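You operate a simulated robot arm through the tools that you are given. There is no shell and no other tool. Be economical: measure what you need, move in short steps, check, and stop when the job is done.

Carry out the task below with a simulated two-armed robot. There is one attempt and no reset: what you move stays moved.

JOB
Run the belts as the belt job card says, then switch them off.
Fine: set the step dial to the card's STEP cm first; press index as often as its STEPS.

The check looks at the end state, three seconds after you hand in, the way a careful person would. Anything else that was tipped, shoved, dropped, spilled or broken makes it a failure.

ROBOT AND FRAMES
Two 7-joint arms with two-finger parallel grippers on one trunk, on a base that drives. Base frame: it is fixed to the floor where the robot stands at the start and does not move with it; the origin is under the middle of the robot, x ahead of it, y to its left, z up. Units: m, degrees, N and s.
The left shoulder is at the start at [0.05, 0.165, 1.005], the right one opposite. With the tool pointing down near the work surface each hand reaches from about 0.18 to 0.68 m from the robot's upright axis, wherever it stands, measured 20 degrees to its own side. Places, roughly: air dial [1.1, -0.4, 0.7]; back button [0.9, -0.2, 0.7]; belt job card [-1.6, -0.1, 1.1]; belt switch [0.4, 0.1, 0.7]; fan one louvre slide [1.1, -0.4, 0.5]; fan three louvre slide [0.7, -0.1, 0.5]; fan two louvre slide [0.9, -0.2, 0.5]; lift one lever [1, -0.3, 0.8]; lift two lever [0.7, 0, 0.8]; step dial [0.5, 0.1, 0.7]. Payload 3.91 kg a hand.
The TCP of each hand is the grasp point between the finger pads, 0.03 m short of the fingertips. In the tool frame z runs along the fingers and y along their closing line. The gripper opens to 0.11 m. The fingers are 0.02 m wide and 0.01 m thick; the gripper's body (0.048 by 0.112 m) begins 0.055 m behind the TCP.
Orientation is that of the tool frame in the base frame, as [roll, pitch, yaw] about the fixed x, y, z axes, in that order (R = Rz(yaw) Ry(pitch) Rx(roll)). With the fingers straight down and closing along the base's y, the tool's x points along the base's -x, its y along +y and its z along -z.

CONTROLS
- The arms move only by the tool move_arm. It takes "left_moves", "right_moves" or both (then of equal length, played together; a hand with none holds still); each is a list of rows, each a list of 7 numbers: the turn, a rotation vector about the base's x, y, z in degrees, then the shift along the base's x, y, z in cm, then the finger opening in cm, from 0 to 11. In form: [[ax, ay, az, x, y, z, claw], ...]. A call has 1 to 8 rows; each row is the pose to reach, as a shift and turn from the pose commanded when the call began. Each row takes 0.2 s and may step no farther than 0.05 m and 8.6 degrees from the row before; otherwise, or with a gripper value out of range, the whole call is refused. Where a pose cannot be reached the arm comes as near as it can. A force on the tool above 40 N (or 10 N above the force at the start of the call, whichever is more), or a blocked arm, ends the call early, and 0.2 s more pass. The fingers move at their own pace (about 0.045 m/s each) and stop on an object; they squeeze with about 31 N. The grip force told is the motor's: it shows also when the fingers shut on nothing. Time passes only in rows, and 0.2 s behind the last, so rows that repeat a pose let the fingers close. The reply holds the time, the measured pose of the TCP, the force on the tool along the base axes, the opening and the grip force, in the units named above and with some noise, with the torque about the TCP (base axes, N m) and any sound that the robot's microphone picked up.
- Cameras (640 x 400 px; columns grow to the right, rows downward): "scene" is now at [0.1149, -0.0108, 1.1714]; the picture's right is [-0.11, -0.99, 0.00], its down [-0.62, 0.07, -0.78] and it looks along [0.77, -0.09, -0.63] (base axes); focal length 262 px, centre (320, 200). "left" rides on the left gripper at [0.072, -0.017, -0.103] in its tool frame; the picture's right is [0.23, 0.97, 0.00], its down [-0.76, 0.18, -0.62] and it looks along [-0.61, 0.14, 0.78] (tool axes); focal length 222 px, centre (320, 200). "right" rides on the right gripper at [0.072, 0.017, -0.103] in its tool frame; the picture's right is [-0.23, 0.97, 0.00], its down [-0.76, -0.18, -0.62] and it looks along [-0.61, -0.14, 0.78] (tool axes); focal length 222 px, centre (320, 200).
- grab_frame(camera): a new picture of that camera. It takes no simulated time.
- lift_body(by): slides the trunk up (or, below 0, down) by that many m; the arms and the scene camera ride with it, the base frame stays. It gives what a move gives, with no picture.
- drive_base(legs): drives the robot by 1 to 6 legs, each [ahead, left, turn to the left] in m, m and degrees, along the robot's own axes; the way and the turn of a leg run together, so that a leg with both is an arc; at most 1.5 m and 180 degrees a leg. The arms and the cameras ride along, it lands a little off, and it stops where it bumps. It gives what a move gives.
- pan_tilt(pan, tilt): turns the head with the scene camera to pan (to the left, within 80 degrees either way) and tilt (down, from -29 to 69), counted from straight ahead of the robot. It gives what a move gives.
- measure_at(camera, pixels): for up to 12 pixels [column, row] of the newest picture of that camera ("zoom" is the newest enlarged one), the place [x, y, z] in the base frame of the surface seen there, good to about 0.002 m. It takes no simulated time.
- zoom(camera, box): a new picture of the part [left, top, right, bottom] of that camera's present view, enlarged. It takes no simulated time.
- sign_off(): hands the job in; it is judged then, once.

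Go step by step. Measure first, check grasps and placings, and put right what went wrong. The budget is 80 turns and 62 pictures, counting those below and the enlarged ones. Unless the task says otherwise, let go and move clear before handing in, and close with one line.

The tools are called by a JSON object that holds its "api" and its "payload". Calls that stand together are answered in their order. move_arm: Moves the arms, as the interface text tells. Its arguments: {"type":"object","properties":{"left_moves":{"type":"array"},"right_moves":{"type":"array"}},"required":[]} The other tools are called the same way: lift_body (by) slides the trunk up or down; drive_base (legs) drives the base; pan_tilt (pan, tilt) turns the head that bears the scene camera; grab_frame (camera) takes a picture; measure_at (camera, pixels) gives the place of the surface under pixels of a picture; zoom (camera, box) takes an enlarged picture of a part of a camera's view; sign_off () hands the job in.

At the start:

```text
time_s: 0.0
left_tcp_pos: [0.4788, 0.1033, 0.8834]
left_tool_rot: [-180.0, 0.1, -179.9]
left_ft_force: [0.4, -0.1, -0.2]
left_torque: [-0.01, 0.02, 0.0]
left_opening: 0.1099
left_grasp_force: 0.0
right_tcp_pos: [0.4277, -0.2106, 0.9287]
right_tool_rot: [180.0, 0.0, -180.0]
right_ft_force: [0.8, 0.4, 0.0]
right_torque: [-0.03, -0.02, 0.03]
right_opening: 0.1099
right_grasp_force: 0.1
trunk travel left (down, up): [-0.225, 0.278]
robot x, y, heading: [0.0003, 0.0035, 0.1]
head pan, tilt: [-6.4, 38.9]
```

scene: 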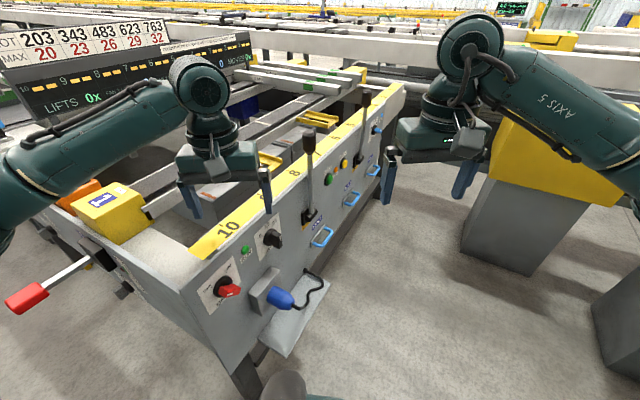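
right: 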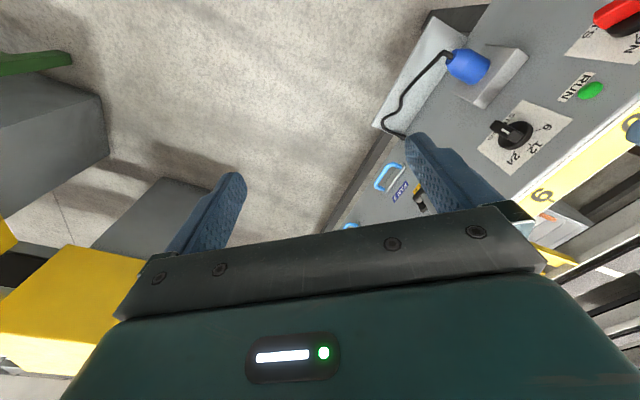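
left: 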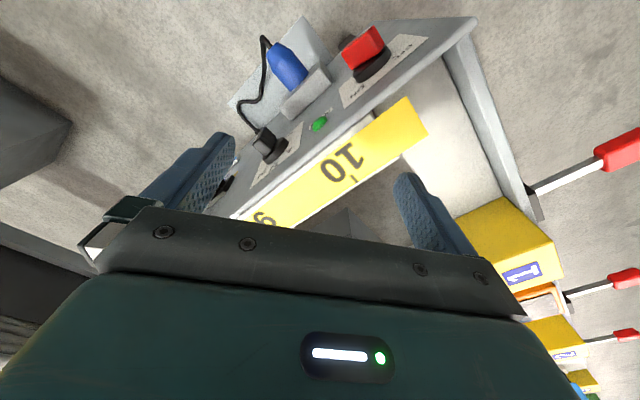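

The pictures show the console with a red belt switch at about (228,290), the step dial at (272,238) and a blue pendant at (280,298). I'll enlarge the panel first.

{"api": "zoom", "payload": {"camera": "scene", "box": [180, 80, 420, 330]}}

{"api": "zoom", "payload": {"camera": "scene", "box": [0, 0, 270, 130]}}

{"api": "measure_at", "payload": {"camera": "scene", "pixels": [[228, 290], [272, 238], [247, 250], [310, 130], [365, 92], [281, 299], [225, 235], [205, 320], [330, 152], [343, 163], [357, 165]]}}

```text
1.60 times, centred on (300, 205) of scene
```

zoom: 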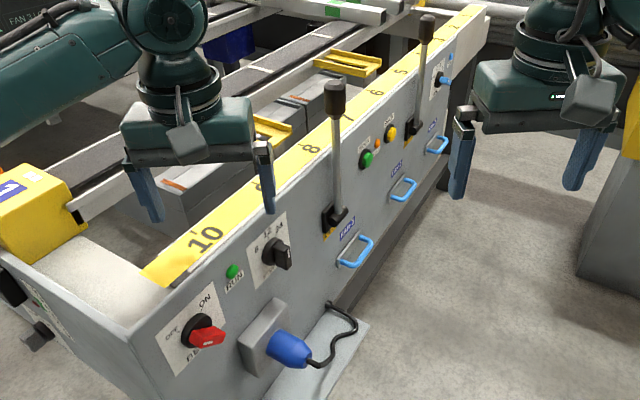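

```text
2.37 times, centred on (135, 65) of scene
```

zoom: 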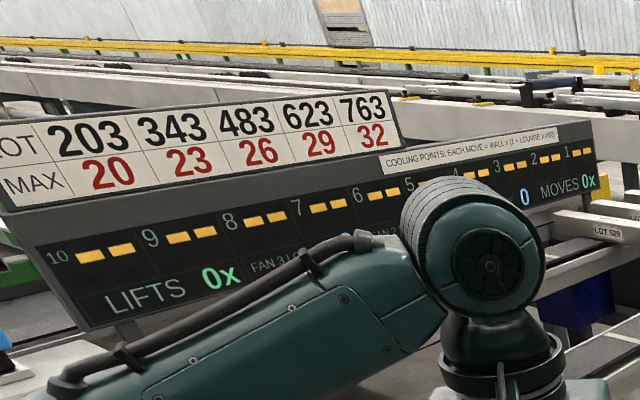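

```text
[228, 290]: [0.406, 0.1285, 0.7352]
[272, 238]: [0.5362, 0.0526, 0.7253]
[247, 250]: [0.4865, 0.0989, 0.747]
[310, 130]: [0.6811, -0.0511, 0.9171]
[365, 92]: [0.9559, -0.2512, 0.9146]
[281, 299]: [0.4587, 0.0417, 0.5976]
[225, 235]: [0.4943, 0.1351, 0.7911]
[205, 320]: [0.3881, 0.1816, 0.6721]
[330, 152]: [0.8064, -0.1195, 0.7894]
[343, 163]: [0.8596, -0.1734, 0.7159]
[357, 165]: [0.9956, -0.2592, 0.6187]
```

The panel runs about 35° to the right of straight ahead. The job card is behind me, so I'll look to both sides before I back off and turn.

{"api": "pan_tilt", "payload": {"pan": 80, "tilt": 25}}

{"api": "grab_frame", "payload": {"camera": "scene"}}

{"api": "pan_tilt", "payload": {"pan": -80, "tilt": 25}}

{"api": "grab_frame", "payload": {"camera": "scene"}}

```text
time_s: 1.6
left_tcp_pos: [0.4785, 0.1021, 0.8829]
left_tool_rot: [-179.9, 0.0, -179.9]
left_ft_force: [-1.1, -0.8, -0.7]
left_torque: [0.0, -0.02, 0.0]
left_opening: 0.11
left_grasp_force: 0.0
right_tcp_pos: [0.4287, -0.2101, 0.9279]
right_tool_rot: [-180.0, 0.0, 180.0]
right_ft_force: [0.2, -0.1, 0.8]
right_torque: [0.01, 0.0, 0.01]
right_opening: 0.11
right_grasp_force: 0.0
trunk travel left (down, up): [-0.225, 0.278]
robot x, y, heading: [-0.0024, 0.0005, -0.0]
head pan, tilt: [80.0, 25.0]
```

```text
56 pictures are left
```

scene: 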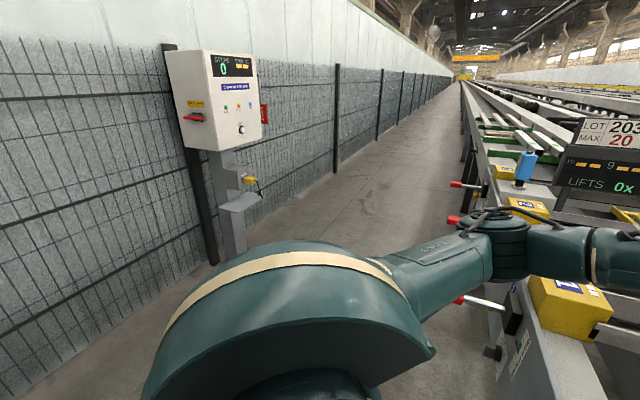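

```text
time_s: 4.1
left_tcp_pos: [0.478, 0.1033, 0.8834]
left_tool_rot: [-179.9, 0.0, -179.9]
left_ft_force: [0.0, 0.2, 0.0]
left_torque: [-0.02, -0.03, -0.01]
left_opening: 0.1097
left_grasp_force: 0.0
right_tcp_pos: [0.4283, -0.209, 0.9297]
right_tool_rot: [179.9, 0.0, 180.0]
right_ft_force: [0.2, 0.4, -0.2]
right_torque: [-0.01, -0.03, 0.01]
right_opening: 0.11
right_grasp_force: 0.1
trunk travel left (down, up): [-0.225, 0.278]
robot x, y, heading: [0.0024, -0.0001, -0.1]
head pan, tilt: [-80.0, 25.0]
```

```text
55 pictures are left
```

scene: 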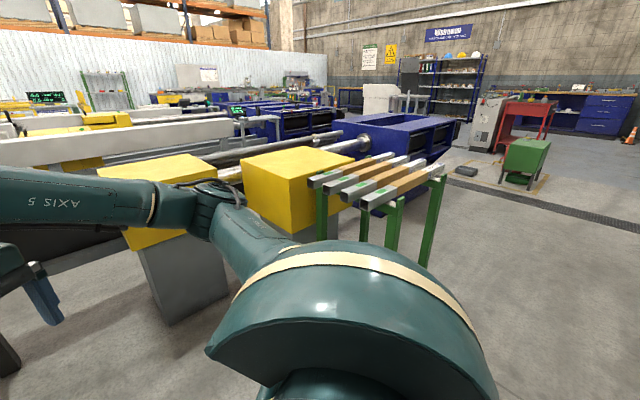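

The left side is open, apart from the fence box at (220,100). I'll back off 0.35 m, turn 100° left, and look further left toward the card.

{"api": "drive_base", "payload": {"legs": [[-0.35, 0, 0], [0, 0, 100]]}}

{"api": "pan_tilt", "payload": {"pan": 75, "tilt": 5}}

{"api": "grab_frame", "payload": {"camera": "scene"}}

```text
time_s: 10.5
left_tcp_pos: [-0.5297, 0.4548, 0.8829]
left_tool_rot: [180.0, 0.1, -80.5]
left_ft_force: [0.3, -0.7, 0.0]
left_torque: [-0.01, -0.04, -0.02]
left_opening: 0.1099
left_grasp_force: 0.1
right_tcp_pos: [-0.2144, 0.4564, 0.9289]
right_tool_rot: [-179.9, 0.0, -80.6]
right_ft_force: [-0.8, -0.3, 0.3]
right_torque: [-0.03, 0.0, -0.02]
right_opening: 0.1101
right_grasp_force: 0.1
trunk travel left (down, up): [-0.225, 0.278]
robot x, y, heading: [-0.3511, 0.0014, 99.5]
head pan, tilt: [-80.0, 25.0]
```

```text
time_s: 12.9
left_tcp_pos: [-0.5304, 0.4542, 0.8846]
left_tool_rot: [180.0, 0.0, -80.5]
left_ft_force: [0.0, 0.1, 0.8]
left_torque: [-0.02, 0.02, 0.0]
left_opening: 0.1101
left_grasp_force: 0.0
right_tcp_pos: [-0.2144, 0.4557, 0.9302]
right_tool_rot: [180.0, 0.0, -80.6]
right_ft_force: [0.7, 0.4, 0.0]
right_torque: [-0.02, 0.0, -0.01]
right_opening: 0.11
right_grasp_force: 0.0
trunk travel left (down, up): [-0.225, 0.278]
robot x, y, heading: [-0.3494, 0.0016, 99.5]
head pan, tilt: [75.0, 5.0]
```

```text
54 pictures are left
```

scene: 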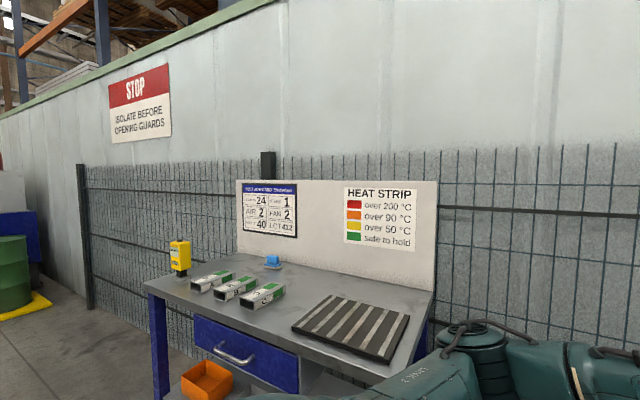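

The job card is in view at about (270,210), so I'll enlarge it.

{"api": "zoom", "payload": {"camera": "scene", "box": [235, 178, 305, 242]}}

```text
6.25 times, centred on (270, 210) of scene
```

zoom: 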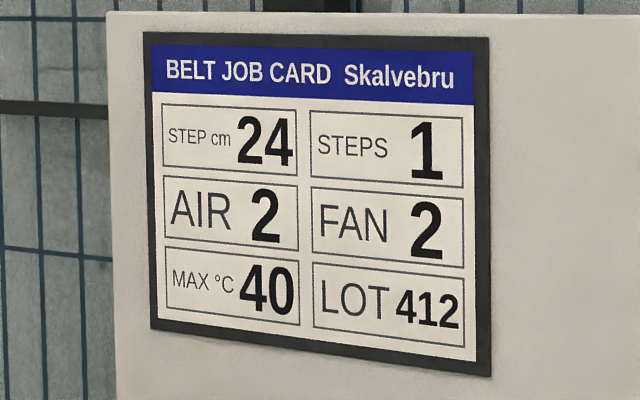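

The card reads STEP 24 cm, STEPS 1, AIR 2, FAN 2. I'll turn back to face along the panel and survey it before approaching.

{"api": "drive_base", "payload": {"legs": [[0, 0, -99.5]]}}

{"api": "pan_tilt", "payload": {"pan": -15, "tilt": 30}}

{"api": "grab_frame", "payload": {"camera": "scene"}}

```text
time_s: 17.5
left_tcp_pos: [0.1271, 0.1053, 0.8843]
left_tool_rot: [179.9, 0.0, -179.5]
left_ft_force: [0.1, 0.2, 0.7]
left_torque: [0.04, 0.02, 0.02]
left_opening: 0.11
left_grasp_force: 0.0
right_tcp_pos: [0.0778, -0.2074, 0.9306]
right_tool_rot: [-180.0, 0.0, -179.6]
right_ft_force: [0.9, 0.0, -0.4]
right_torque: [-0.02, -0.03, 0.01]
right_opening: 0.1104
right_grasp_force: 0.1
trunk travel left (down, up): [-0.225, 0.278]
robot x, y, heading: [-0.3492, 0.0039, 0.3]
head pan, tilt: [75.0, 5.0]
```

```text
time_s: 19.2
left_tcp_pos: [0.126, 0.1046, 0.8842]
left_tool_rot: [-179.9, 0.0, -179.6]
left_ft_force: [-0.7, -0.6, 1.0]
left_torque: [-0.02, 0.02, 0.0]
left_opening: 0.1101
left_grasp_force: 0.1
right_tcp_pos: [0.0792, -0.2067, 0.9294]
right_tool_rot: [180.0, 0.0, -179.7]
right_ft_force: [-0.2, -0.2, 0.6]
right_torque: [0.0, 0.03, -0.04]
right_opening: 0.1098
right_grasp_force: 0.1
trunk travel left (down, up): [-0.225, 0.278]
robot x, y, heading: [-0.3512, -0.0004, 0.4]
head pan, tilt: [-15.0, 30.0]
```

```text
52 pictures are left
```

scene: 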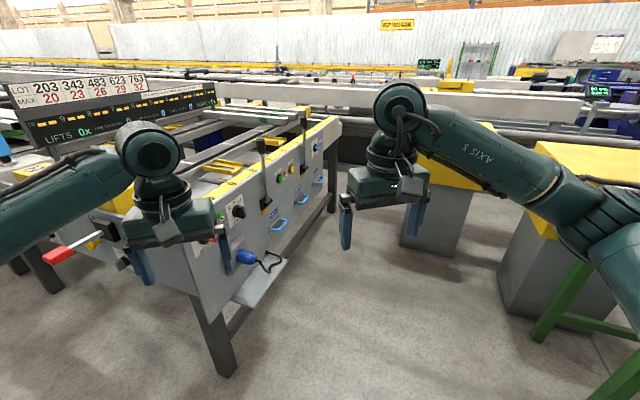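

{"api": "measure_at", "payload": {"camera": "scene", "pixels": [[408, 235], [450, 254], [500, 290], [540, 330], [590, 280], [540, 195], [485, 130], [380, 240], [225, 375], [300, 300]]}}

{"api": "zoom", "payload": {"camera": "scene", "box": [190, 110, 350, 290]}}

```text
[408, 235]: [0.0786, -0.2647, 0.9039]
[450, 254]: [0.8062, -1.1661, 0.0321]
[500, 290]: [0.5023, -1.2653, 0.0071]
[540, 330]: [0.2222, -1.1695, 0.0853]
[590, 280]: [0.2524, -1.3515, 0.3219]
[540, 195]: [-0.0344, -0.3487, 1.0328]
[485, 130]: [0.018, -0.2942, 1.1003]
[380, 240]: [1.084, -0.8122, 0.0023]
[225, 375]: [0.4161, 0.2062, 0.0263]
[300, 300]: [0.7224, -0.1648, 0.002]
```

```text
2.22 times, centred on (270, 200) of scene
```

zoom: 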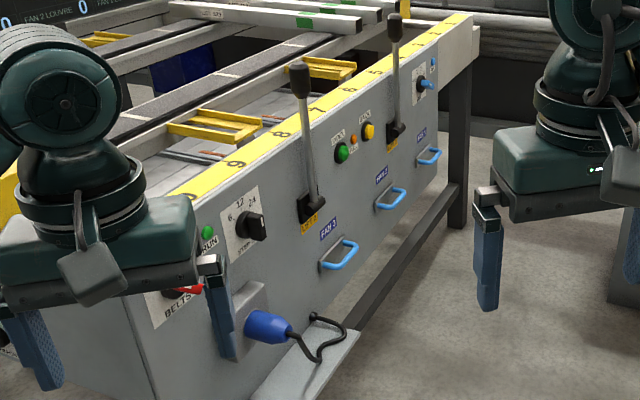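

The card needs the 24 dial mark, one index press, and then switch off. The aisle to the machines at y<-1.1 is wide enough, so I'll face the panel squarely (heading 55°) about 0.65 m off it.

{"api": "drive_base", "payload": {"legs": [[0, 0, 54.6], [-0.104, 0, 0], [0, -0.79, 0]]}}

{"api": "pan_tilt", "payload": {"pan": 0, "tilt": 35}}

{"api": "grab_frame", "payload": {"camera": "scene"}}

```text
time_s: 29.7
left_tcp_pos: [0.431, -0.0931, 0.8831]
left_tool_rot: [-180.0, 0.0, -125.1]
left_ft_force: [0.4, -0.5, -0.4]
left_torque: [0.01, -0.02, 0.01]
left_opening: 0.11
left_grasp_force: 0.1
right_tcp_pos: [0.6568, -0.3141, 0.9292]
right_tool_rot: [180.0, 0.0, -125.2]
right_ft_force: [1.2, 0.0, -0.4]
right_torque: [0.0, 0.01, -0.01]
right_opening: 0.1101
right_grasp_force: 0.1
trunk travel left (down, up): [-0.225, 0.278]
robot x, y, heading: [0.2411, -0.5409, 54.9]
head pan, tilt: [-15.0, 30.0]
```

```text
time_s: 30.5
left_tcp_pos: [0.4309, -0.0932, 0.8835]
left_tool_rot: [-180.0, 0.0, -125.0]
left_ft_force: [0.4, 0.1, 0.6]
left_torque: [0.0, 0.04, 0.0]
left_opening: 0.1099
left_grasp_force: 0.1
right_tcp_pos: [0.6566, -0.314, 0.9293]
right_tool_rot: [180.0, -0.1, -125.2]
right_ft_force: [-0.8, -0.1, -0.4]
right_torque: [0.0, 0.01, -0.02]
right_opening: 0.1102
right_grasp_force: 0.1
trunk travel left (down, up): [-0.225, 0.278]
robot x, y, heading: [0.2443, -0.5435, 54.7]
head pan, tilt: [0.0, 35.0]
```

```text
50 pictures are left
```

scene: 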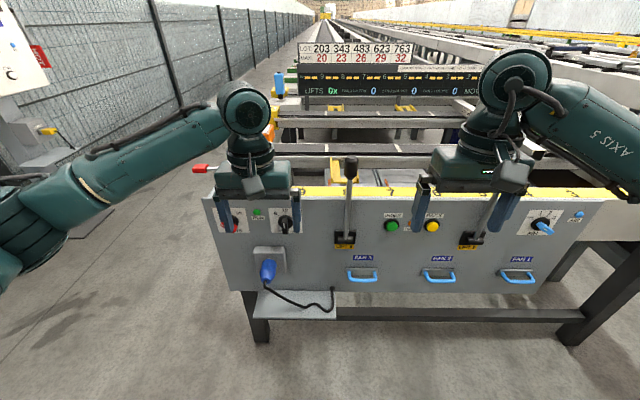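

{"api": "zoom", "payload": {"camera": "scene", "box": [200, 180, 400, 300]}}

{"api": "zoom", "payload": {"camera": "scene", "box": [370, 180, 620, 300]}}

{"api": "zoom", "payload": {"camera": "scene", "box": [280, 35, 510, 110]}}

{"api": "measure_at", "payload": {"camera": "scene", "pixels": [[391, 226], [432, 226], [285, 225], [240, 225], [257, 212], [268, 268], [290, 250], [350, 170], [340, 230], [300, 208], [272, 230], [410, 250]]}}

```text
3.20 times, centred on (300, 240) of scene
```

zoom: 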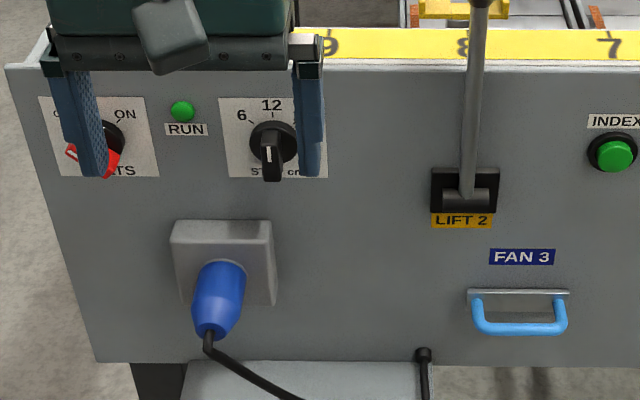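

```text
2.56 times, centred on (495, 240) of scene
```

zoom: 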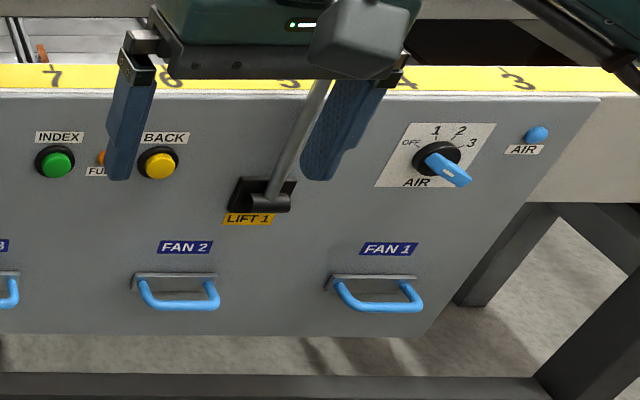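

```text
2.78 times, centred on (395, 72) of scene
```

zoom: 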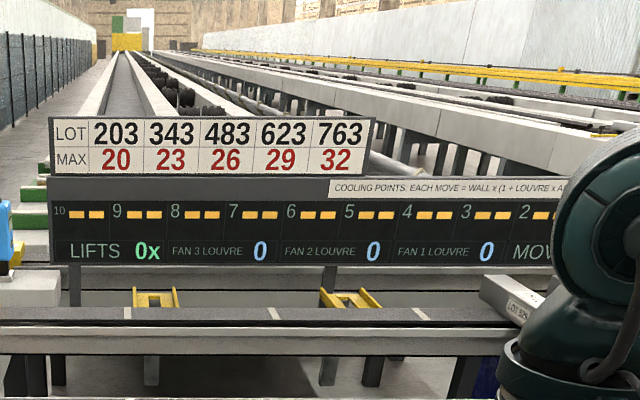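

```text
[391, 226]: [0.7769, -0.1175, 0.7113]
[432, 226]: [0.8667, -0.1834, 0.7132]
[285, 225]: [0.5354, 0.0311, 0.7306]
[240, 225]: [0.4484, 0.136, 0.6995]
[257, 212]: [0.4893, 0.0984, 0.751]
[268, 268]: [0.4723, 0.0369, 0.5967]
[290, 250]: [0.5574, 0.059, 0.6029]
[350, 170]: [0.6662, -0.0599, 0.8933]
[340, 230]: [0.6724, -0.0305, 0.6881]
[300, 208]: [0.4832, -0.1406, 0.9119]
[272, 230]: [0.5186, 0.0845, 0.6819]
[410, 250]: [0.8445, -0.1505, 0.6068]
```

The dial fin stands at 12 (zoom (270,160)), the red switch fin leans to OFF, and the green INDEX button is at [0.777,-0.118,0.711]. I'll swing the left hand level, with the fingers pointing at the panel.

{"api": "move_arm", "payload": {"left_moves": [[6.96, -4.88, 0, -0.6, 0.4, -1.2, 11], [13.92, -9.76, 0, -1.2, 0.8, -2.5, 11], [20.88, -14.64, 0, -1.8, 1.3, -3.7, 11], [27.84, -19.52, 0, -2.4, 1.7, -5, 11], [34.8, -24.4, 0, -3.0, 2.1, -6.2, 11], [41.76, -29.28, 0, -3.6, 2.6, -7.5, 11], [48.72, -34.16, 0, -4.3, 3.0, -8.7, 11], [55.68, -39.04, 0, -4.9, 3.4, -10, 11]]}}

{"api": "move_arm", "payload": {"left_moves": [[6.0, -4.2, 0, 0, 0, -1, 11], [12.0, -8.4, 0, 0, 0, -2.5, 11], [18.02, -12.63, 0, 0, 0, -4, 11]]}}

{"api": "grab_frame", "payload": {"camera": "left"}}

{"api": "grab_frame", "payload": {"camera": "scene"}}

```text
time_s: 32.3
left_tcp_pos: [0.3805, -0.059, 0.7833]
left_tool_rot: [179.8, 68.2, -125.3]
left_ft_force: [-1.0, -0.1, -0.3]
left_torque: [0.0, 0.02, -0.03]
left_opening: 0.1099
left_grasp_force: 0.1
right_tcp_pos: [0.6571, -0.314, 0.9294]
right_tool_rot: [180.0, -0.1, -125.2]
right_ft_force: [0.3, 1.2, -0.1]
right_torque: [0.01, 0.0, 0.02]
right_opening: 0.1103
right_grasp_force: 0.1
trunk travel left (down, up): [-0.225, 0.278]
robot x, y, heading: [0.2395, -0.5413, 54.8]
head pan, tilt: [0.0, 35.0]
```

```text
time_s: 33.1
left_tcp_pos: [0.3804, -0.058, 0.7434]
left_tool_rot: [50.0, 89.8, 105.0]
left_ft_force: [-0.6, -0.1, 0.1]
left_torque: [0.0, 0.02, 0.0]
left_opening: 0.1101
left_grasp_force: 0.0
right_tcp_pos: [0.6568, -0.3138, 0.9272]
right_tool_rot: [-179.9, 0.0, -125.2]
right_ft_force: [-0.5, 0.5, 0.1]
right_torque: [0.02, 0.0, -0.01]
right_opening: 0.1098
right_grasp_force: 0.0
trunk travel left (down, up): [-0.225, 0.278]
robot x, y, heading: [0.2373, -0.5427, 54.8]
head pan, tilt: [0.0, 35.0]
```

```text
46 pictures are left
```

left: 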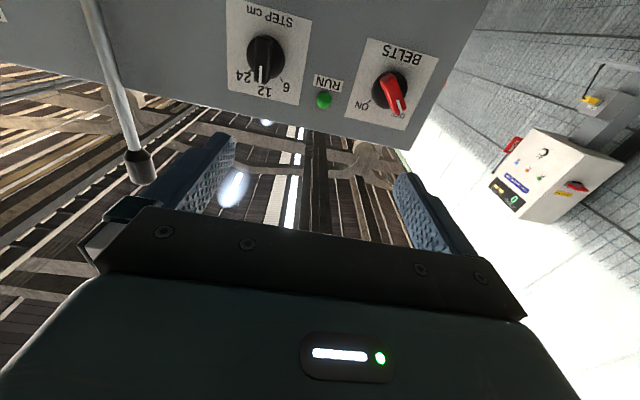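

```text
45 pictures are left
```

scene: 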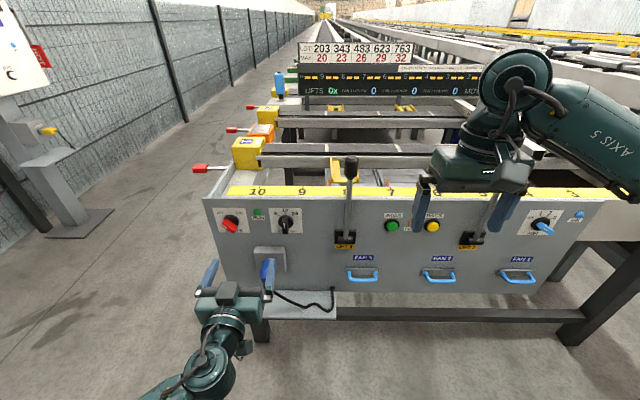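

{"api": "zoom", "payload": {"camera": "scene", "box": [205, 190, 325, 265]}}

{"api": "zoom", "payload": {"camera": "left", "box": [220, 0, 440, 137]}}

```text
5.33 times, centred on (265, 228) of scene
```

zoom: 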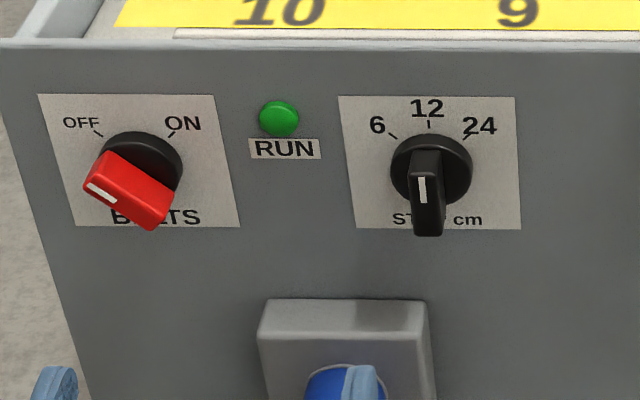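

```text
2.91 times, centred on (330, 68) of left
```

zoom: 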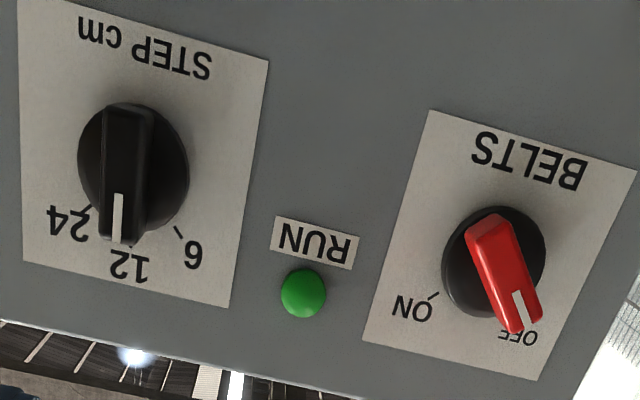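

The fins and marks are clear: the dial is at 12 and the belt switch at OFF. I'll measure the fins and the tick marks.

{"api": "measure_at", "payload": {"camera": "zoom", "pixels": [[117, 220], [128, 115], [140, 170], [87, 208], [134, 246], [178, 232], [50, 120], [522, 310], [482, 235], [502, 275], [433, 297], [525, 345]]}}

{"api": "measure_at", "payload": {"camera": "scene", "pixels": [[284, 224], [285, 230], [285, 219], [284, 233]]}}

```text
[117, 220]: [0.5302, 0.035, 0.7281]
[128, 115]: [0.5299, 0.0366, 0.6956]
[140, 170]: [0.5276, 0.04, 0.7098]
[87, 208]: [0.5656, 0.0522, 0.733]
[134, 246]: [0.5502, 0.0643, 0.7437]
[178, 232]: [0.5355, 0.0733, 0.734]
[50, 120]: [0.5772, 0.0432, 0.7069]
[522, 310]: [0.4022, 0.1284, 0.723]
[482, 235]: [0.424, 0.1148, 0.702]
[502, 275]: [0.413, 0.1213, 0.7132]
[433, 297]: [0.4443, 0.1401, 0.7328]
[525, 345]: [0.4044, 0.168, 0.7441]
```

```text
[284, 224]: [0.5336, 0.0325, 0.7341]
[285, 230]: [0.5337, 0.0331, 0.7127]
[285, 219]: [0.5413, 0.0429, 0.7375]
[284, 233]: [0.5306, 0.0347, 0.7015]
```

The dial fin centre is near [0.53,0.036,0.714], and its front face is about 33 mm proud of the plate. I'll bring the left hand in front of it with 5 cm opening.

{"api": "move_arm", "payload": {"left_moves": [[0, 0, 0, 3.7, 1.3, -1, 8], [0, 0, 0, 7.4, 2.6, -2, 5], [0, 0, 0, 11.1, 3.8, -2.9, 5], [0, 0, 0, 11.1, 3.8, -2.9, 5]]}}

{"api": "grab_frame", "payload": {"camera": "left"}}

{"api": "zoom", "payload": {"camera": "scene", "box": [205, 180, 365, 300]}}

```text
time_s: 34.1
left_tcp_pos: [0.4939, -0.0194, 0.7124]
left_tool_rot: [98.3, 89.9, 153.3]
left_ft_force: [-0.6, -0.7, 0.6]
left_torque: [0.03, -0.02, 0.0]
left_opening: 0.0502
left_grasp_force: 0.0
right_tcp_pos: [0.6571, -0.3141, 0.9295]
right_tool_rot: [-180.0, 0.0, -125.2]
right_ft_force: [0.5, -0.8, -0.7]
right_torque: [0.02, -0.02, 0.01]
right_opening: 0.11
right_grasp_force: 0.0
trunk travel left (down, up): [-0.225, 0.278]
robot x, y, heading: [0.2403, -0.5439, 54.8]
head pan, tilt: [0.0, 35.0]
```

```text
42 pictures are left
```

left: 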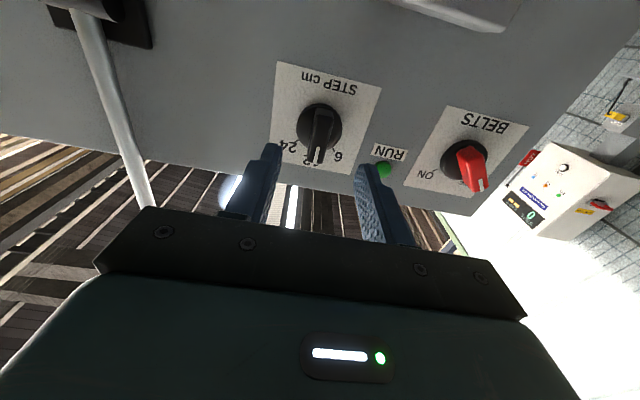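

```text
3.33 times, centred on (285, 240) of scene
```

zoom: 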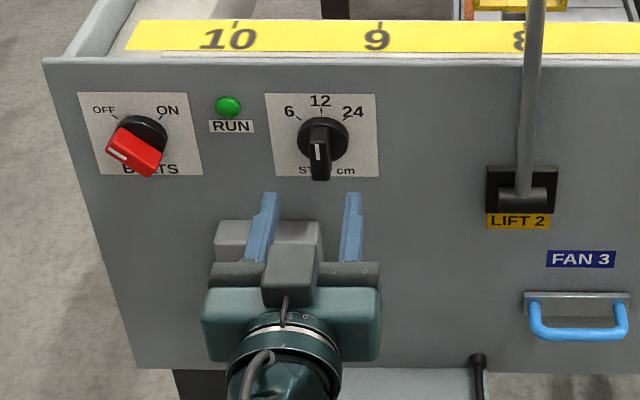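

The hand is centred on the fin (TCP about 2 mm off sideways). I'll advance 4.7 cm along the panel normal and close.

{"api": "move_arm", "payload": {"left_moves": [[0, 0, 0, 1.3, 2.0, 0, 5], [0, 0, 0, 2.5, 3.9, 0, 5], [0, 0, 0, 2.5, 3.9, 0, 3], [0, 0, 0, 2.5, 3.9, 0, 1.0], [0, 0, 0, 2.5, 3.9, 0, 0.6], [0, 0, 0, 2.5, 3.9, 0, 0.6]]}}

{"api": "zoom", "payload": {"camera": "scene", "box": [205, 180, 365, 300]}}

```text
time_s: 35.5
left_tcp_pos: [0.5185, 0.018, 0.7149]
left_tool_rot: [97.3, 89.9, 151.9]
left_ft_force: [7.2, -2.7, -0.8]
left_torque: [0.0, 0.03, -0.45]
left_opening: 0.0148
left_grasp_force: 44.9
right_tcp_pos: [0.6564, -0.3138, 0.9289]
right_tool_rot: [180.0, 0.0, -125.4]
right_ft_force: [0.0, -0.2, -0.8]
right_torque: [0.01, -0.03, 0.02]
right_opening: 0.1099
right_grasp_force: 0.1
trunk travel left (down, up): [-0.225, 0.278]
robot x, y, heading: [0.2387, -0.5426, 54.8]
head pan, tilt: [0.0, 35.0]
```

```text
3.33 times, centred on (285, 240) of scene
```

zoom: 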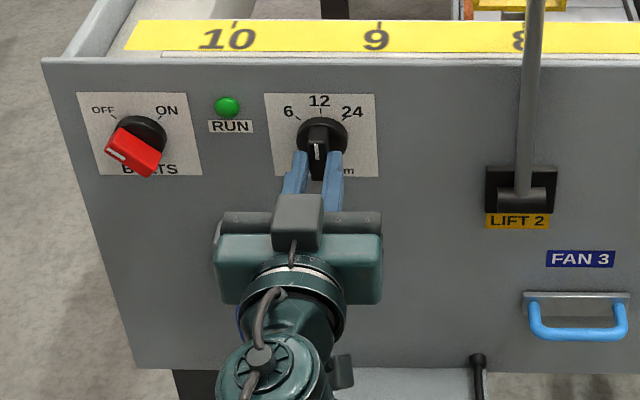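

The fingers hold the fin (opening 14.8 mm). I'll turn it 45° clockwise toward 24 about the panel normal.

{"api": "move_arm", "payload": {"left_moves": [[4.3, 6.14, 0, 0.08, -0.06, 0, 0.6], [8.6, 12.29, 0, 0.08, -0.06, 0, 0.6], [12.9, 18.43, 0, 0.08, -0.06, 0, 0.6], [17.2, 24.57, 0, 0.08, -0.06, 0, 0.6], [21.5, 30.7, 0, 0.08, -0.06, 0, 0.6], [25.8, 36.86, 0, 0.08, -0.06, 0, 0.6], [25.8, 36.86, 0, 0.08, -0.06, 0, 0.6]]}}

{"api": "zoom", "payload": {"camera": "scene", "box": [225, 190, 345, 265]}}

```text
time_s: 37.1
left_tcp_pos: [0.5193, 0.0171, 0.7144]
left_tool_rot: [90.0, 44.9, 144.8]
left_ft_force: [15.3, 3.3, 1.4]
left_torque: [0.47, -0.38, -1.13]
left_opening: 0.0148
left_grasp_force: 45.8
right_tcp_pos: [0.6573, -0.3146, 0.9289]
right_tool_rot: [179.9, 0.0, -125.1]
right_ft_force: [0.5, -0.3, 0.4]
right_torque: [0.03, 0.01, -0.01]
right_opening: 0.1099
right_grasp_force: 0.1
trunk travel left (down, up): [-0.225, 0.278]
robot x, y, heading: [0.2418, -0.5422, 54.9]
head pan, tilt: [0.0, 35.0]
```

```text
5.33 times, centred on (285, 228) of scene
```

zoom: 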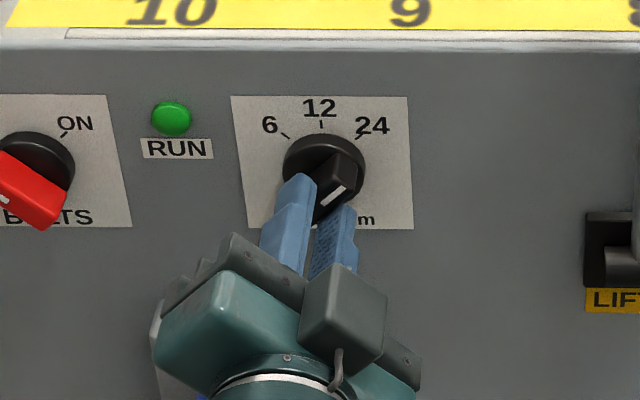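

The fin now points at 24. I'll let go and back off to check where it settles.

{"api": "move_arm", "payload": {"left_moves": [[0, 0, 0, 0, 0, 0, 2.5], [0, 0, 0, 0, 0, 0, 4], [0, 0, 0, -1.4, -2.0, 0, 5], [0, 0, 0, -4.0, -5.7, 0, 5]]}}

{"api": "zoom", "payload": {"camera": "scene", "box": [205, 190, 325, 265]}}

```text
time_s: 38.1
left_tcp_pos: [0.4788, -0.0335, 0.7296]
left_tool_rot: [88.0, 44.9, 143.7]
left_ft_force: [0.0, 0.7, -0.3]
left_torque: [0.01, -0.02, -0.01]
left_opening: 0.05
left_grasp_force: 0.1
right_tcp_pos: [0.6569, -0.3133, 0.9324]
right_tool_rot: [180.0, 0.0, -125.3]
right_ft_force: [0.9, -0.2, -0.3]
right_torque: [0.01, 0.01, -0.01]
right_opening: 0.1099
right_grasp_force: 0.0
trunk travel left (down, up): [-0.225, 0.278]
robot x, y, heading: [0.2397, -0.543, 54.9]
head pan, tilt: [0.0, 35.0]
```

```text
5.33 times, centred on (265, 228) of scene
```

zoom: 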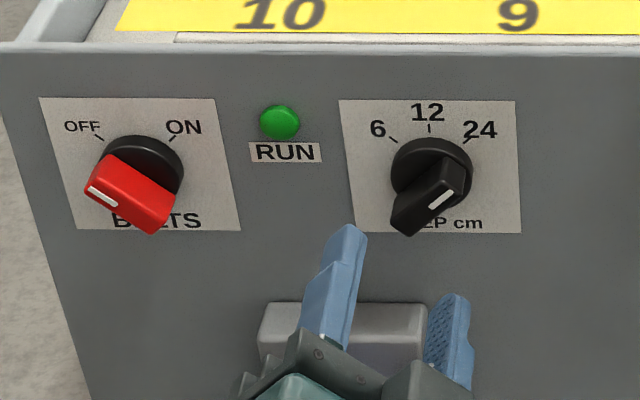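

The dial has settled on 24. Next I'll move the left hand to the red switch, rolled to match its fin, with some stand-off.

{"api": "move_arm", "payload": {"left_moves": [[-4.53, -6.47, 0, -1.3, 1.2, 0, 5], [-9.06, -12.94, 0, -2.6, 2.4, 0, 5], [-13.59, -19.41, 0, -3.9, 3.7, -0.3, 5], [-18.12, -25.88, 0, -5.2, 4.9, -0.6, 5], [-22.65, -32.35, 0, -6.5, 6.1, -0.9, 5], [-27.18, -38.82, 0, -7.9, 7.3, -1.2, 5], [-31.71, -45.29, 0, -9.2, 8.6, -1.4, 5], [-36.24, -51.76, 0, -10.5, 9.8, -1.6, 5]]}}

{"api": "move_arm", "payload": {"left_moves": [[-4.53, -6.47, 0, 0, 0, 0, 5], [-9.06, -12.94, 0, 0, 0, 0, 5], [-13.59, -19.41, 0, 0, 0, 0, 5], [-18.12, -25.88, 0, 0, 0, 0, 5]]}}

{"api": "zoom", "payload": {"camera": "scene", "box": [185, 190, 305, 265]}}

{"api": "grab_frame", "payload": {"camera": "left"}}

```text
time_s: 39.9
left_tcp_pos: [0.3901, 0.0438, 0.6958]
left_tool_rot: [-91.2, 67.8, -36.4]
left_ft_force: [0.2, -0.8, 1.5]
left_torque: [0.03, 0.03, 0.0]
left_opening: 0.0494
left_grasp_force: 0.0
right_tcp_pos: [0.6563, -0.3141, 0.9296]
right_tool_rot: [-179.9, 0.0, -125.2]
right_ft_force: [1.5, -0.5, -0.2]
right_torque: [-0.02, 0.02, 0.01]
right_opening: 0.1097
right_grasp_force: 0.2
trunk travel left (down, up): [-0.225, 0.278]
robot x, y, heading: [0.2405, -0.5436, 55.0]
head pan, tilt: [0.0, 35.0]
```

```text
time_s: 40.9
left_tcp_pos: [0.3795, 0.0505, 0.6948]
left_tool_rot: [-90.5, 38.6, -35.6]
left_ft_force: [0.6, -0.2, -0.5]
left_torque: [0.02, 0.04, 0.03]
left_opening: 0.0498
left_grasp_force: 0.0
right_tcp_pos: [0.6564, -0.3145, 0.9298]
right_tool_rot: [-180.0, 0.0, -125.2]
right_ft_force: [0.0, -0.5, 0.5]
right_torque: [0.0, -0.01, -0.06]
right_opening: 0.1102
right_grasp_force: 0.1
trunk travel left (down, up): [-0.225, 0.278]
robot x, y, heading: [0.2387, -0.5413, 54.7]
head pan, tilt: [0.0, 35.0]
```

```text
5.33 times, centred on (245, 228) of scene
```

zoom: 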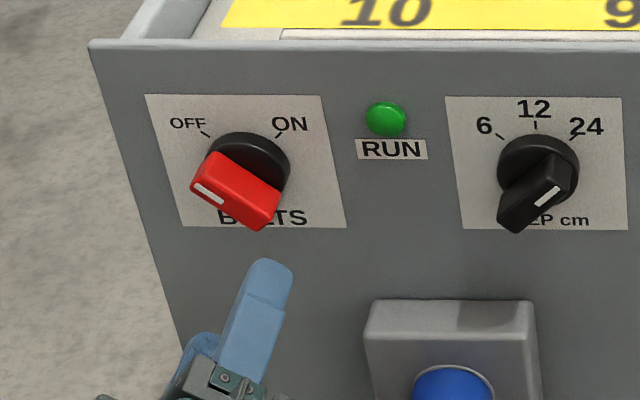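

```text
36 pictures are left
```

left: 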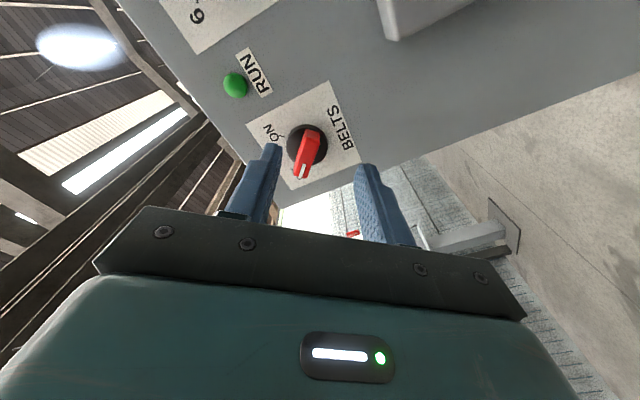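

The roll matches the fin (-51°), but the TCP is about 13 mm right and 18 mm low of it. I'll correct that first.

{"api": "move_arm", "payload": {"left_moves": [[0, 0, 0, -0.2, 0.8, 0.9, 5], [0, 0, 0, -0.45, 1.66, 1.84, 5], [0, 0, 0, -0.45, 1.66, 1.84, 5]]}}

{"api": "grab_frame", "payload": {"camera": "left"}}

```text
time_s: 41.7
left_tcp_pos: [0.3764, 0.0605, 0.7034]
left_tool_rot: [-91.8, 37.9, -36.6]
left_ft_force: [0.6, 0.1, -0.3]
left_torque: [0.01, 0.01, 0.0]
left_opening: 0.0498
left_grasp_force: 0.1
right_tcp_pos: [0.6554, -0.3134, 0.9298]
right_tool_rot: [-179.9, 0.0, -125.2]
right_ft_force: [0.2, -0.1, -0.2]
right_torque: [-0.02, 0.01, -0.02]
right_opening: 0.1101
right_grasp_force: 0.1
trunk travel left (down, up): [-0.225, 0.278]
robot x, y, heading: [0.2394, -0.5403, 54.8]
head pan, tilt: [0.0, 35.0]
```

```text
35 pictures are left
```

left: 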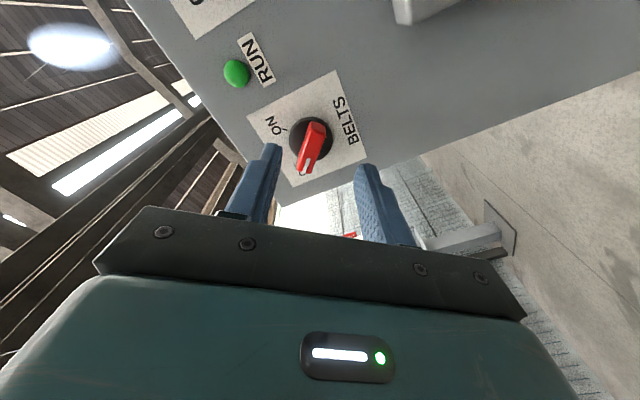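

The hand covered only half of the commanded correction, so the arm is cramped this close in. I'll back the base 0.12 m and then re-approach.

{"api": "drive_base", "payload": {"legs": [[-0.12, 0, 0]]}}

{"api": "move_arm", "payload": {"left_moves": [[0, 0, 0, 1.5, 2.2, 0, 5], [0, 0, 0, 3.4, 4.9, 0, 5], [0, 0, 0, 5.2, 7.4, 0, 5], [0, 0, 0, 5.2, 7.4, 0, 5]]}}

```text
time_s: 42.9
left_tcp_pos: [0.3088, -0.0357, 0.7056]
left_tool_rot: [-91.5, 38.1, -36.4]
left_ft_force: [-0.1, 0.9, 0.3]
left_torque: [-0.02, -0.01, 0.03]
left_opening: 0.0501
left_grasp_force: 0.0
right_tcp_pos: [0.5877, -0.4103, 0.9297]
right_tool_rot: [-180.0, 0.0, -125.3]
right_ft_force: [-1.2, -0.1, -0.5]
right_torque: [-0.01, 0.02, 0.0]
right_opening: 0.1097
right_grasp_force: 0.1
trunk travel left (down, up): [-0.225, 0.278]
robot x, y, heading: [0.1661, -0.6386, 54.6]
head pan, tilt: [0.0, 35.0]
```

```text
time_s: 43.9
left_tcp_pos: [0.3607, 0.0389, 0.7055]
left_tool_rot: [-91.5, 38.0, -36.1]
left_ft_force: [0.1, 0.1, -0.7]
left_torque: [-0.01, 0.01, 0.0]
left_opening: 0.0502
left_grasp_force: 0.0
right_tcp_pos: [0.5889, -0.4106, 0.9283]
right_tool_rot: [180.0, 0.1, -125.4]
right_ft_force: [1.0, 0.2, -0.3]
right_torque: [0.03, 0.02, -0.02]
right_opening: 0.1099
right_grasp_force: 0.0
trunk travel left (down, up): [-0.225, 0.278]
robot x, y, heading: [0.1719, -0.6378, 54.9]
head pan, tilt: [0.0, 35.0]
```

It tracks exactly now (TCP [0.361,0.039,0.706]). I'll align with the fin centre, advance, and close.

{"api": "move_arm", "payload": {"left_moves": [[0, 0, 0, -0.37, 0.26, 0.77, 5], [0, 0, 0, 1.8, 3.4, 0.77, 5], [0, 0, 0, 3.99, 6.49, 0.77, 5], [0, 0, 0, 3.99, 6.49, 0.77, 5]]}}

{"api": "zoom", "payload": {"camera": "scene", "box": [205, 170, 325, 245]}}

{"api": "grab_frame", "payload": {"camera": "left"}}

```text
time_s: 44.9
left_tcp_pos: [0.4, 0.1032, 0.7147]
left_tool_rot: [-91.4, 38.0, -36.3]
left_ft_force: [0.2, -0.6, 0.0]
left_torque: [-0.03, -0.02, 0.02]
left_opening: 0.0501
left_grasp_force: 0.0
right_tcp_pos: [0.588, -0.4115, 0.9289]
right_tool_rot: [-180.0, -0.1, -125.2]
right_ft_force: [-1.1, 0.2, -0.1]
right_torque: [-0.02, -0.04, -0.01]
right_opening: 0.11
right_grasp_force: 0.1
trunk travel left (down, up): [-0.225, 0.278]
robot x, y, heading: [0.1687, -0.6396, 54.6]
head pan, tilt: [0.0, 35.0]
```

```text
5.33 times, centred on (265, 208) of scene
```

zoom: 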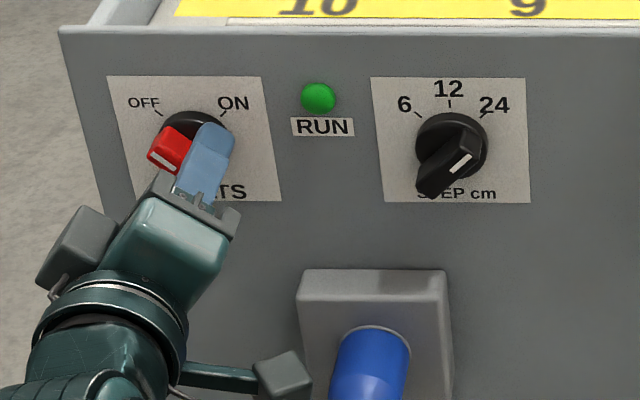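

```text
33 pictures are left
```

left: 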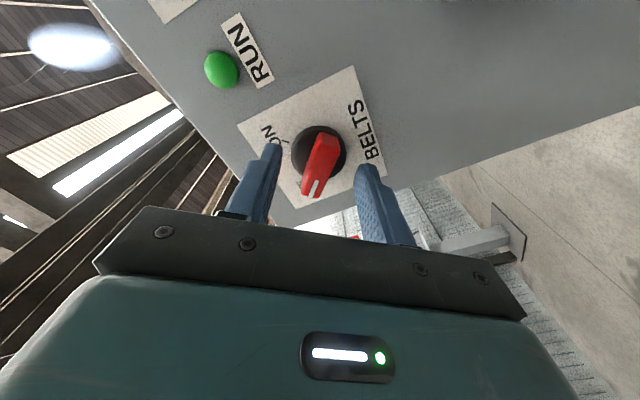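

The fin sits centred between the fingers. I'll close on it.

{"api": "move_arm", "payload": {"left_moves": [[0, 0, 0, 0, 0, 0, 3], [0, 0, 0, 0, 0, 0, 1], [0, 0, 0, 0, 0, 0, 0.6], [0, 0, 0, 0, 0, 0, 0.6]]}}

```text
time_s: 45.9
left_tcp_pos: [0.4002, 0.103, 0.713]
left_tool_rot: [-91.7, 38.2, -36.3]
left_ft_force: [-1.9, 1.1, -2.7]
left_torque: [0.59, 0.47, -0.1]
left_opening: 0.0171
left_grasp_force: 44.5
right_tcp_pos: [0.5888, -0.4111, 0.9286]
right_tool_rot: [179.9, 0.1, -125.4]
right_ft_force: [0.4, -0.1, 0.5]
right_torque: [-0.03, -0.01, 0.01]
right_opening: 0.11
right_grasp_force: 0.0
trunk travel left (down, up): [-0.225, 0.278]
robot x, y, heading: [0.1679, -0.6421, 54.7]
head pan, tilt: [0.0, 35.0]
```

The fin is gripped (17 mm), so I'll turn it clockwise about 100° to ON in two calls.

{"api": "move_arm", "payload": {"left_moves": [[4.76, 6.8, 0, 0, 0, 0, 0.6], [9.52, 13.6, 0, 0, 0, 0, 0.6], [14.28, 20.4, 0, 0, 0, 0, 0.6], [19.04, 27.2, 0, 0, 0, 0, 0.6], [23.8, 34.0, 0, 0, 0, 0, 0.6], [28.56, 40.8, 0, 0, 0, 0, 0.6], [33.32, 47.6, 0, 0, 0, 0, 0.6], [38.08, 54.4, 0, 0, 0, 0, 0.6]]}}

{"api": "move_arm", "payload": {"left_moves": [[4.76, 6.8, 0, 0, 0, 0, 0.6], [9.52, 13.6, 0, 0, 0, 0, 0.6], [14.28, 20.4, 0, 0, 0, 0, 0.6], [18.0, 25.7, 0, 0, 0, 0, 0.6], [18.0, 25.7, 0, 0, 0, 0, 0.6]]}}

{"api": "zoom", "payload": {"camera": "scene", "box": [205, 170, 325, 245]}}

```text
time_s: 47.7
left_tcp_pos: [0.3967, 0.1053, 0.7107]
left_tool_rot: [93.9, 75.4, 150.0]
left_ft_force: [-17.2, 8.2, -8.9]
left_torque: [0.47, -0.41, -0.08]
left_opening: 0.0148
left_grasp_force: 45.5
right_tcp_pos: [0.588, -0.4099, 0.9291]
right_tool_rot: [-179.8, -0.1, -125.2]
right_ft_force: [-0.2, -0.2, -0.7]
right_torque: [0.02, 0.0, 0.01]
right_opening: 0.1099
right_grasp_force: 0.0
trunk travel left (down, up): [-0.225, 0.278]
robot x, y, heading: [0.1713, -0.6403, 54.9]
head pan, tilt: [0.0, 35.0]
```

```text
time_s: 48.9
left_tcp_pos: [0.3959, 0.1072, 0.7114]
left_tool_rot: [90.3, 44.2, 146.9]
left_ft_force: [-24.3, 9.4, -6.3]
left_torque: [-0.61, -0.42, 0.17]
left_opening: 0.0151
left_grasp_force: 44.8
right_tcp_pos: [0.5864, -0.4106, 0.9288]
right_tool_rot: [-179.9, 0.0, -125.3]
right_ft_force: [-0.5, 0.1, 0.2]
right_torque: [0.01, -0.02, 0.0]
right_opening: 0.1099
right_grasp_force: 0.2
trunk travel left (down, up): [-0.225, 0.278]
robot x, y, heading: [0.1713, -0.6408, 54.7]
head pan, tilt: [0.0, 35.0]
```

```text
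5.33 times, centred on (265, 208) of scene
```

zoom: 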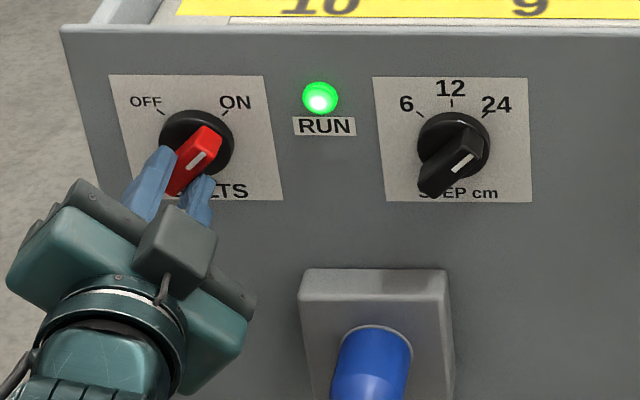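

RUN is lit and the switch is at ON. I'll keep that light hold, easing the side load, and bring the right hand level with fingers closed in front of INDEX.

{"api": "move_arm", "payload": {"left_moves": [[0, 0, 0, -0.2, 0.14, 0, 0.6], [0, 0, 0, -0.4, 0.28, 0, 0.6], [0, 0, 0, -0.4, 0.28, 0, 0.6], [0, 0, 0, -0.4, 0.28, 0, 0.6], [0, 0, 0, -0.4, 0.28, 0, 0.6], [0, 0, 0, -0.4, 0.28, 0, 0.6], [0, 0, 0, -0.4, 0.28, 0, 0.6], [0, 0, 0, -0.4, 0.28, 0, 0.6]], "right_moves": [[6.96, -4.88, 0, 0.6, 1.1, -1.5, 9], [13.92, -9.76, 0, 1.2, 2.2, -3, 7], [20.88, -14.64, 0, 1.7, 3.3, -4.5, 5], [27.84, -19.52, 0, 2.3, 4.4, -6, 3], [34.8, -24.4, 0, 2.9, 5.5, -7.5, 1], [41.76, -29.28, 0, 3.5, 6.6, -9, 0], [48.72, -34.16, 0, 4.0, 7.8, -10.5, 0], [55.68, -39.04, 0, 4.6, 8.9, -12, 0]]}}

{"api": "move_arm", "payload": {"right_moves": [[6.0, -4.2, 0, 0.9, 1.3, -3, 0], [12.0, -8.4, 0, 1.8, 2.6, -6, 0], [18.02, -12.63, 0, 2.9, 4.1, -9.5, 0], [18.02, -12.63, 0, 2.9, 4.1, -9.5, 0]]}}

{"api": "grab_frame", "payload": {"camera": "scene"}}

{"api": "grab_frame", "payload": {"camera": "right"}}

```text
time_s: 50.7
left_tcp_pos: [0.3946, 0.1066, 0.7119]
left_tool_rot: [90.4, 44.3, 146.5]
left_ft_force: [-12.1, 4.5, -4.2]
left_torque: [-0.65, -0.25, 0.07]
left_opening: 0.0148
left_grasp_force: 44.6
right_tcp_pos: [0.6232, -0.3313, 0.8263]
right_tool_rot: [179.5, 58.5, -125.2]
right_ft_force: [0.1, 0.3, 0.4]
right_torque: [-0.05, 0.03, -0.01]
right_opening: 0.0002
right_grasp_force: 31.4
right hand out of reach, approached as far as the arm can: row 7, 8
trunk travel left (down, up): [-0.225, 0.278]
robot x, y, heading: [0.17, -0.6376, 54.8]
head pan, tilt: [0.0, 35.0]
```

```text
time_s: 51.7
left_tcp_pos: [0.3971, 0.1066, 0.7124]
left_tool_rot: [90.3, 44.5, 146.4]
left_ft_force: [-5.1, 0.8, -1.5]
left_torque: [-1.27, 0.33, 0.82]
left_opening: 0.0149
left_grasp_force: 45.2
right_tcp_pos: [0.5608, -0.221, 0.8026]
right_tool_rot: [-177.8, 78.6, -126.2]
right_ft_force: [-4.3, 1.2, 0.9]
right_torque: [0.05, -0.07, -0.31]
right_opening: 0.0
right_grasp_force: 30.9
right hand out of reach, approached as far as the arm can: row 1, 2, 3, 4
trunk travel left (down, up): [-0.225, 0.278]
robot x, y, heading: [0.1712, -0.6356, 54.9]
head pan, tilt: [0.0, 35.0]
```

```text
31 pictures are left
```

scene: 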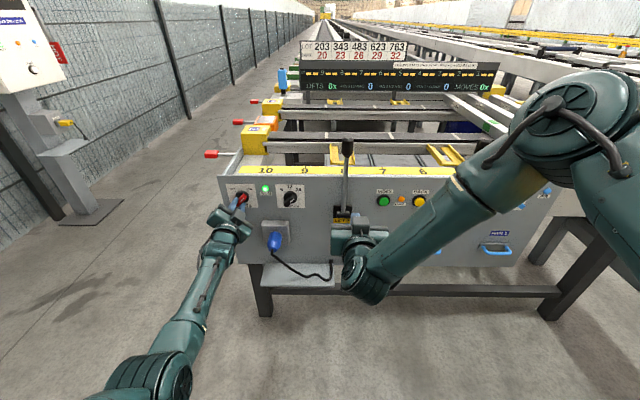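

```text
30 pictures are left
```

right: 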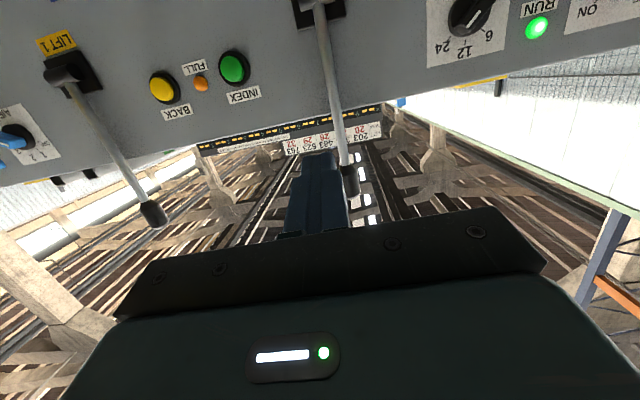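

RUN is lit, but the right arm was too cramped and drifted left, in front of the LIFT 2 lever, which it hasn't touched. I'll untilt it first to recover a reachable pose, well clear of the lever.

{"api": "move_arm", "payload": {"right_moves": [[-6.1, 4.3, 0, 0, 0, 2.4, 0], [-12.3, 8.6, 0, 0, 0, 4.8, 0], [-18.4, 12.9, 0, 0, 0, 7.2, 0], [-24.6, 17.2, 0, 0, 0, 9.5, 0], [-24.6, 17.2, 0, 0, 0, 9.5, 0]]}}

{"api": "measure_at", "payload": {"camera": "scene", "pixels": [[348, 147], [346, 175], [345, 195], [384, 201], [419, 201], [384, 193]]}}

```text
time_s: 52.9
left_tcp_pos: [0.3956, 0.1065, 0.7129]
left_tool_rot: [90.3, 44.2, 146.4]
left_ft_force: [-8.8, 3.0, -1.4]
left_torque: [-0.67, -0.2, 0.04]
left_opening: 0.0151
left_grasp_force: 44.8
right_tcp_pos: [0.5608, -0.2226, 0.897]
right_tool_rot: [-177.2, 48.3, -125.1]
right_ft_force: [0.4, 0.6, 0.6]
right_torque: [-0.03, 0.0, -0.01]
right_opening: 0.0002
right_grasp_force: 30.9
trunk travel left (down, up): [-0.225, 0.278]
robot x, y, heading: [0.1707, -0.6388, 54.7]
head pan, tilt: [0.0, 35.0]
```

```text
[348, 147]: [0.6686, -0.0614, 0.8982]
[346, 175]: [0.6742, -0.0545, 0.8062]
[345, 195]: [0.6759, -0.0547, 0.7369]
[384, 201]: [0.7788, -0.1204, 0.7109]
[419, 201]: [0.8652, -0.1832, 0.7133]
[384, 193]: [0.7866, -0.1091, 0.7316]
```

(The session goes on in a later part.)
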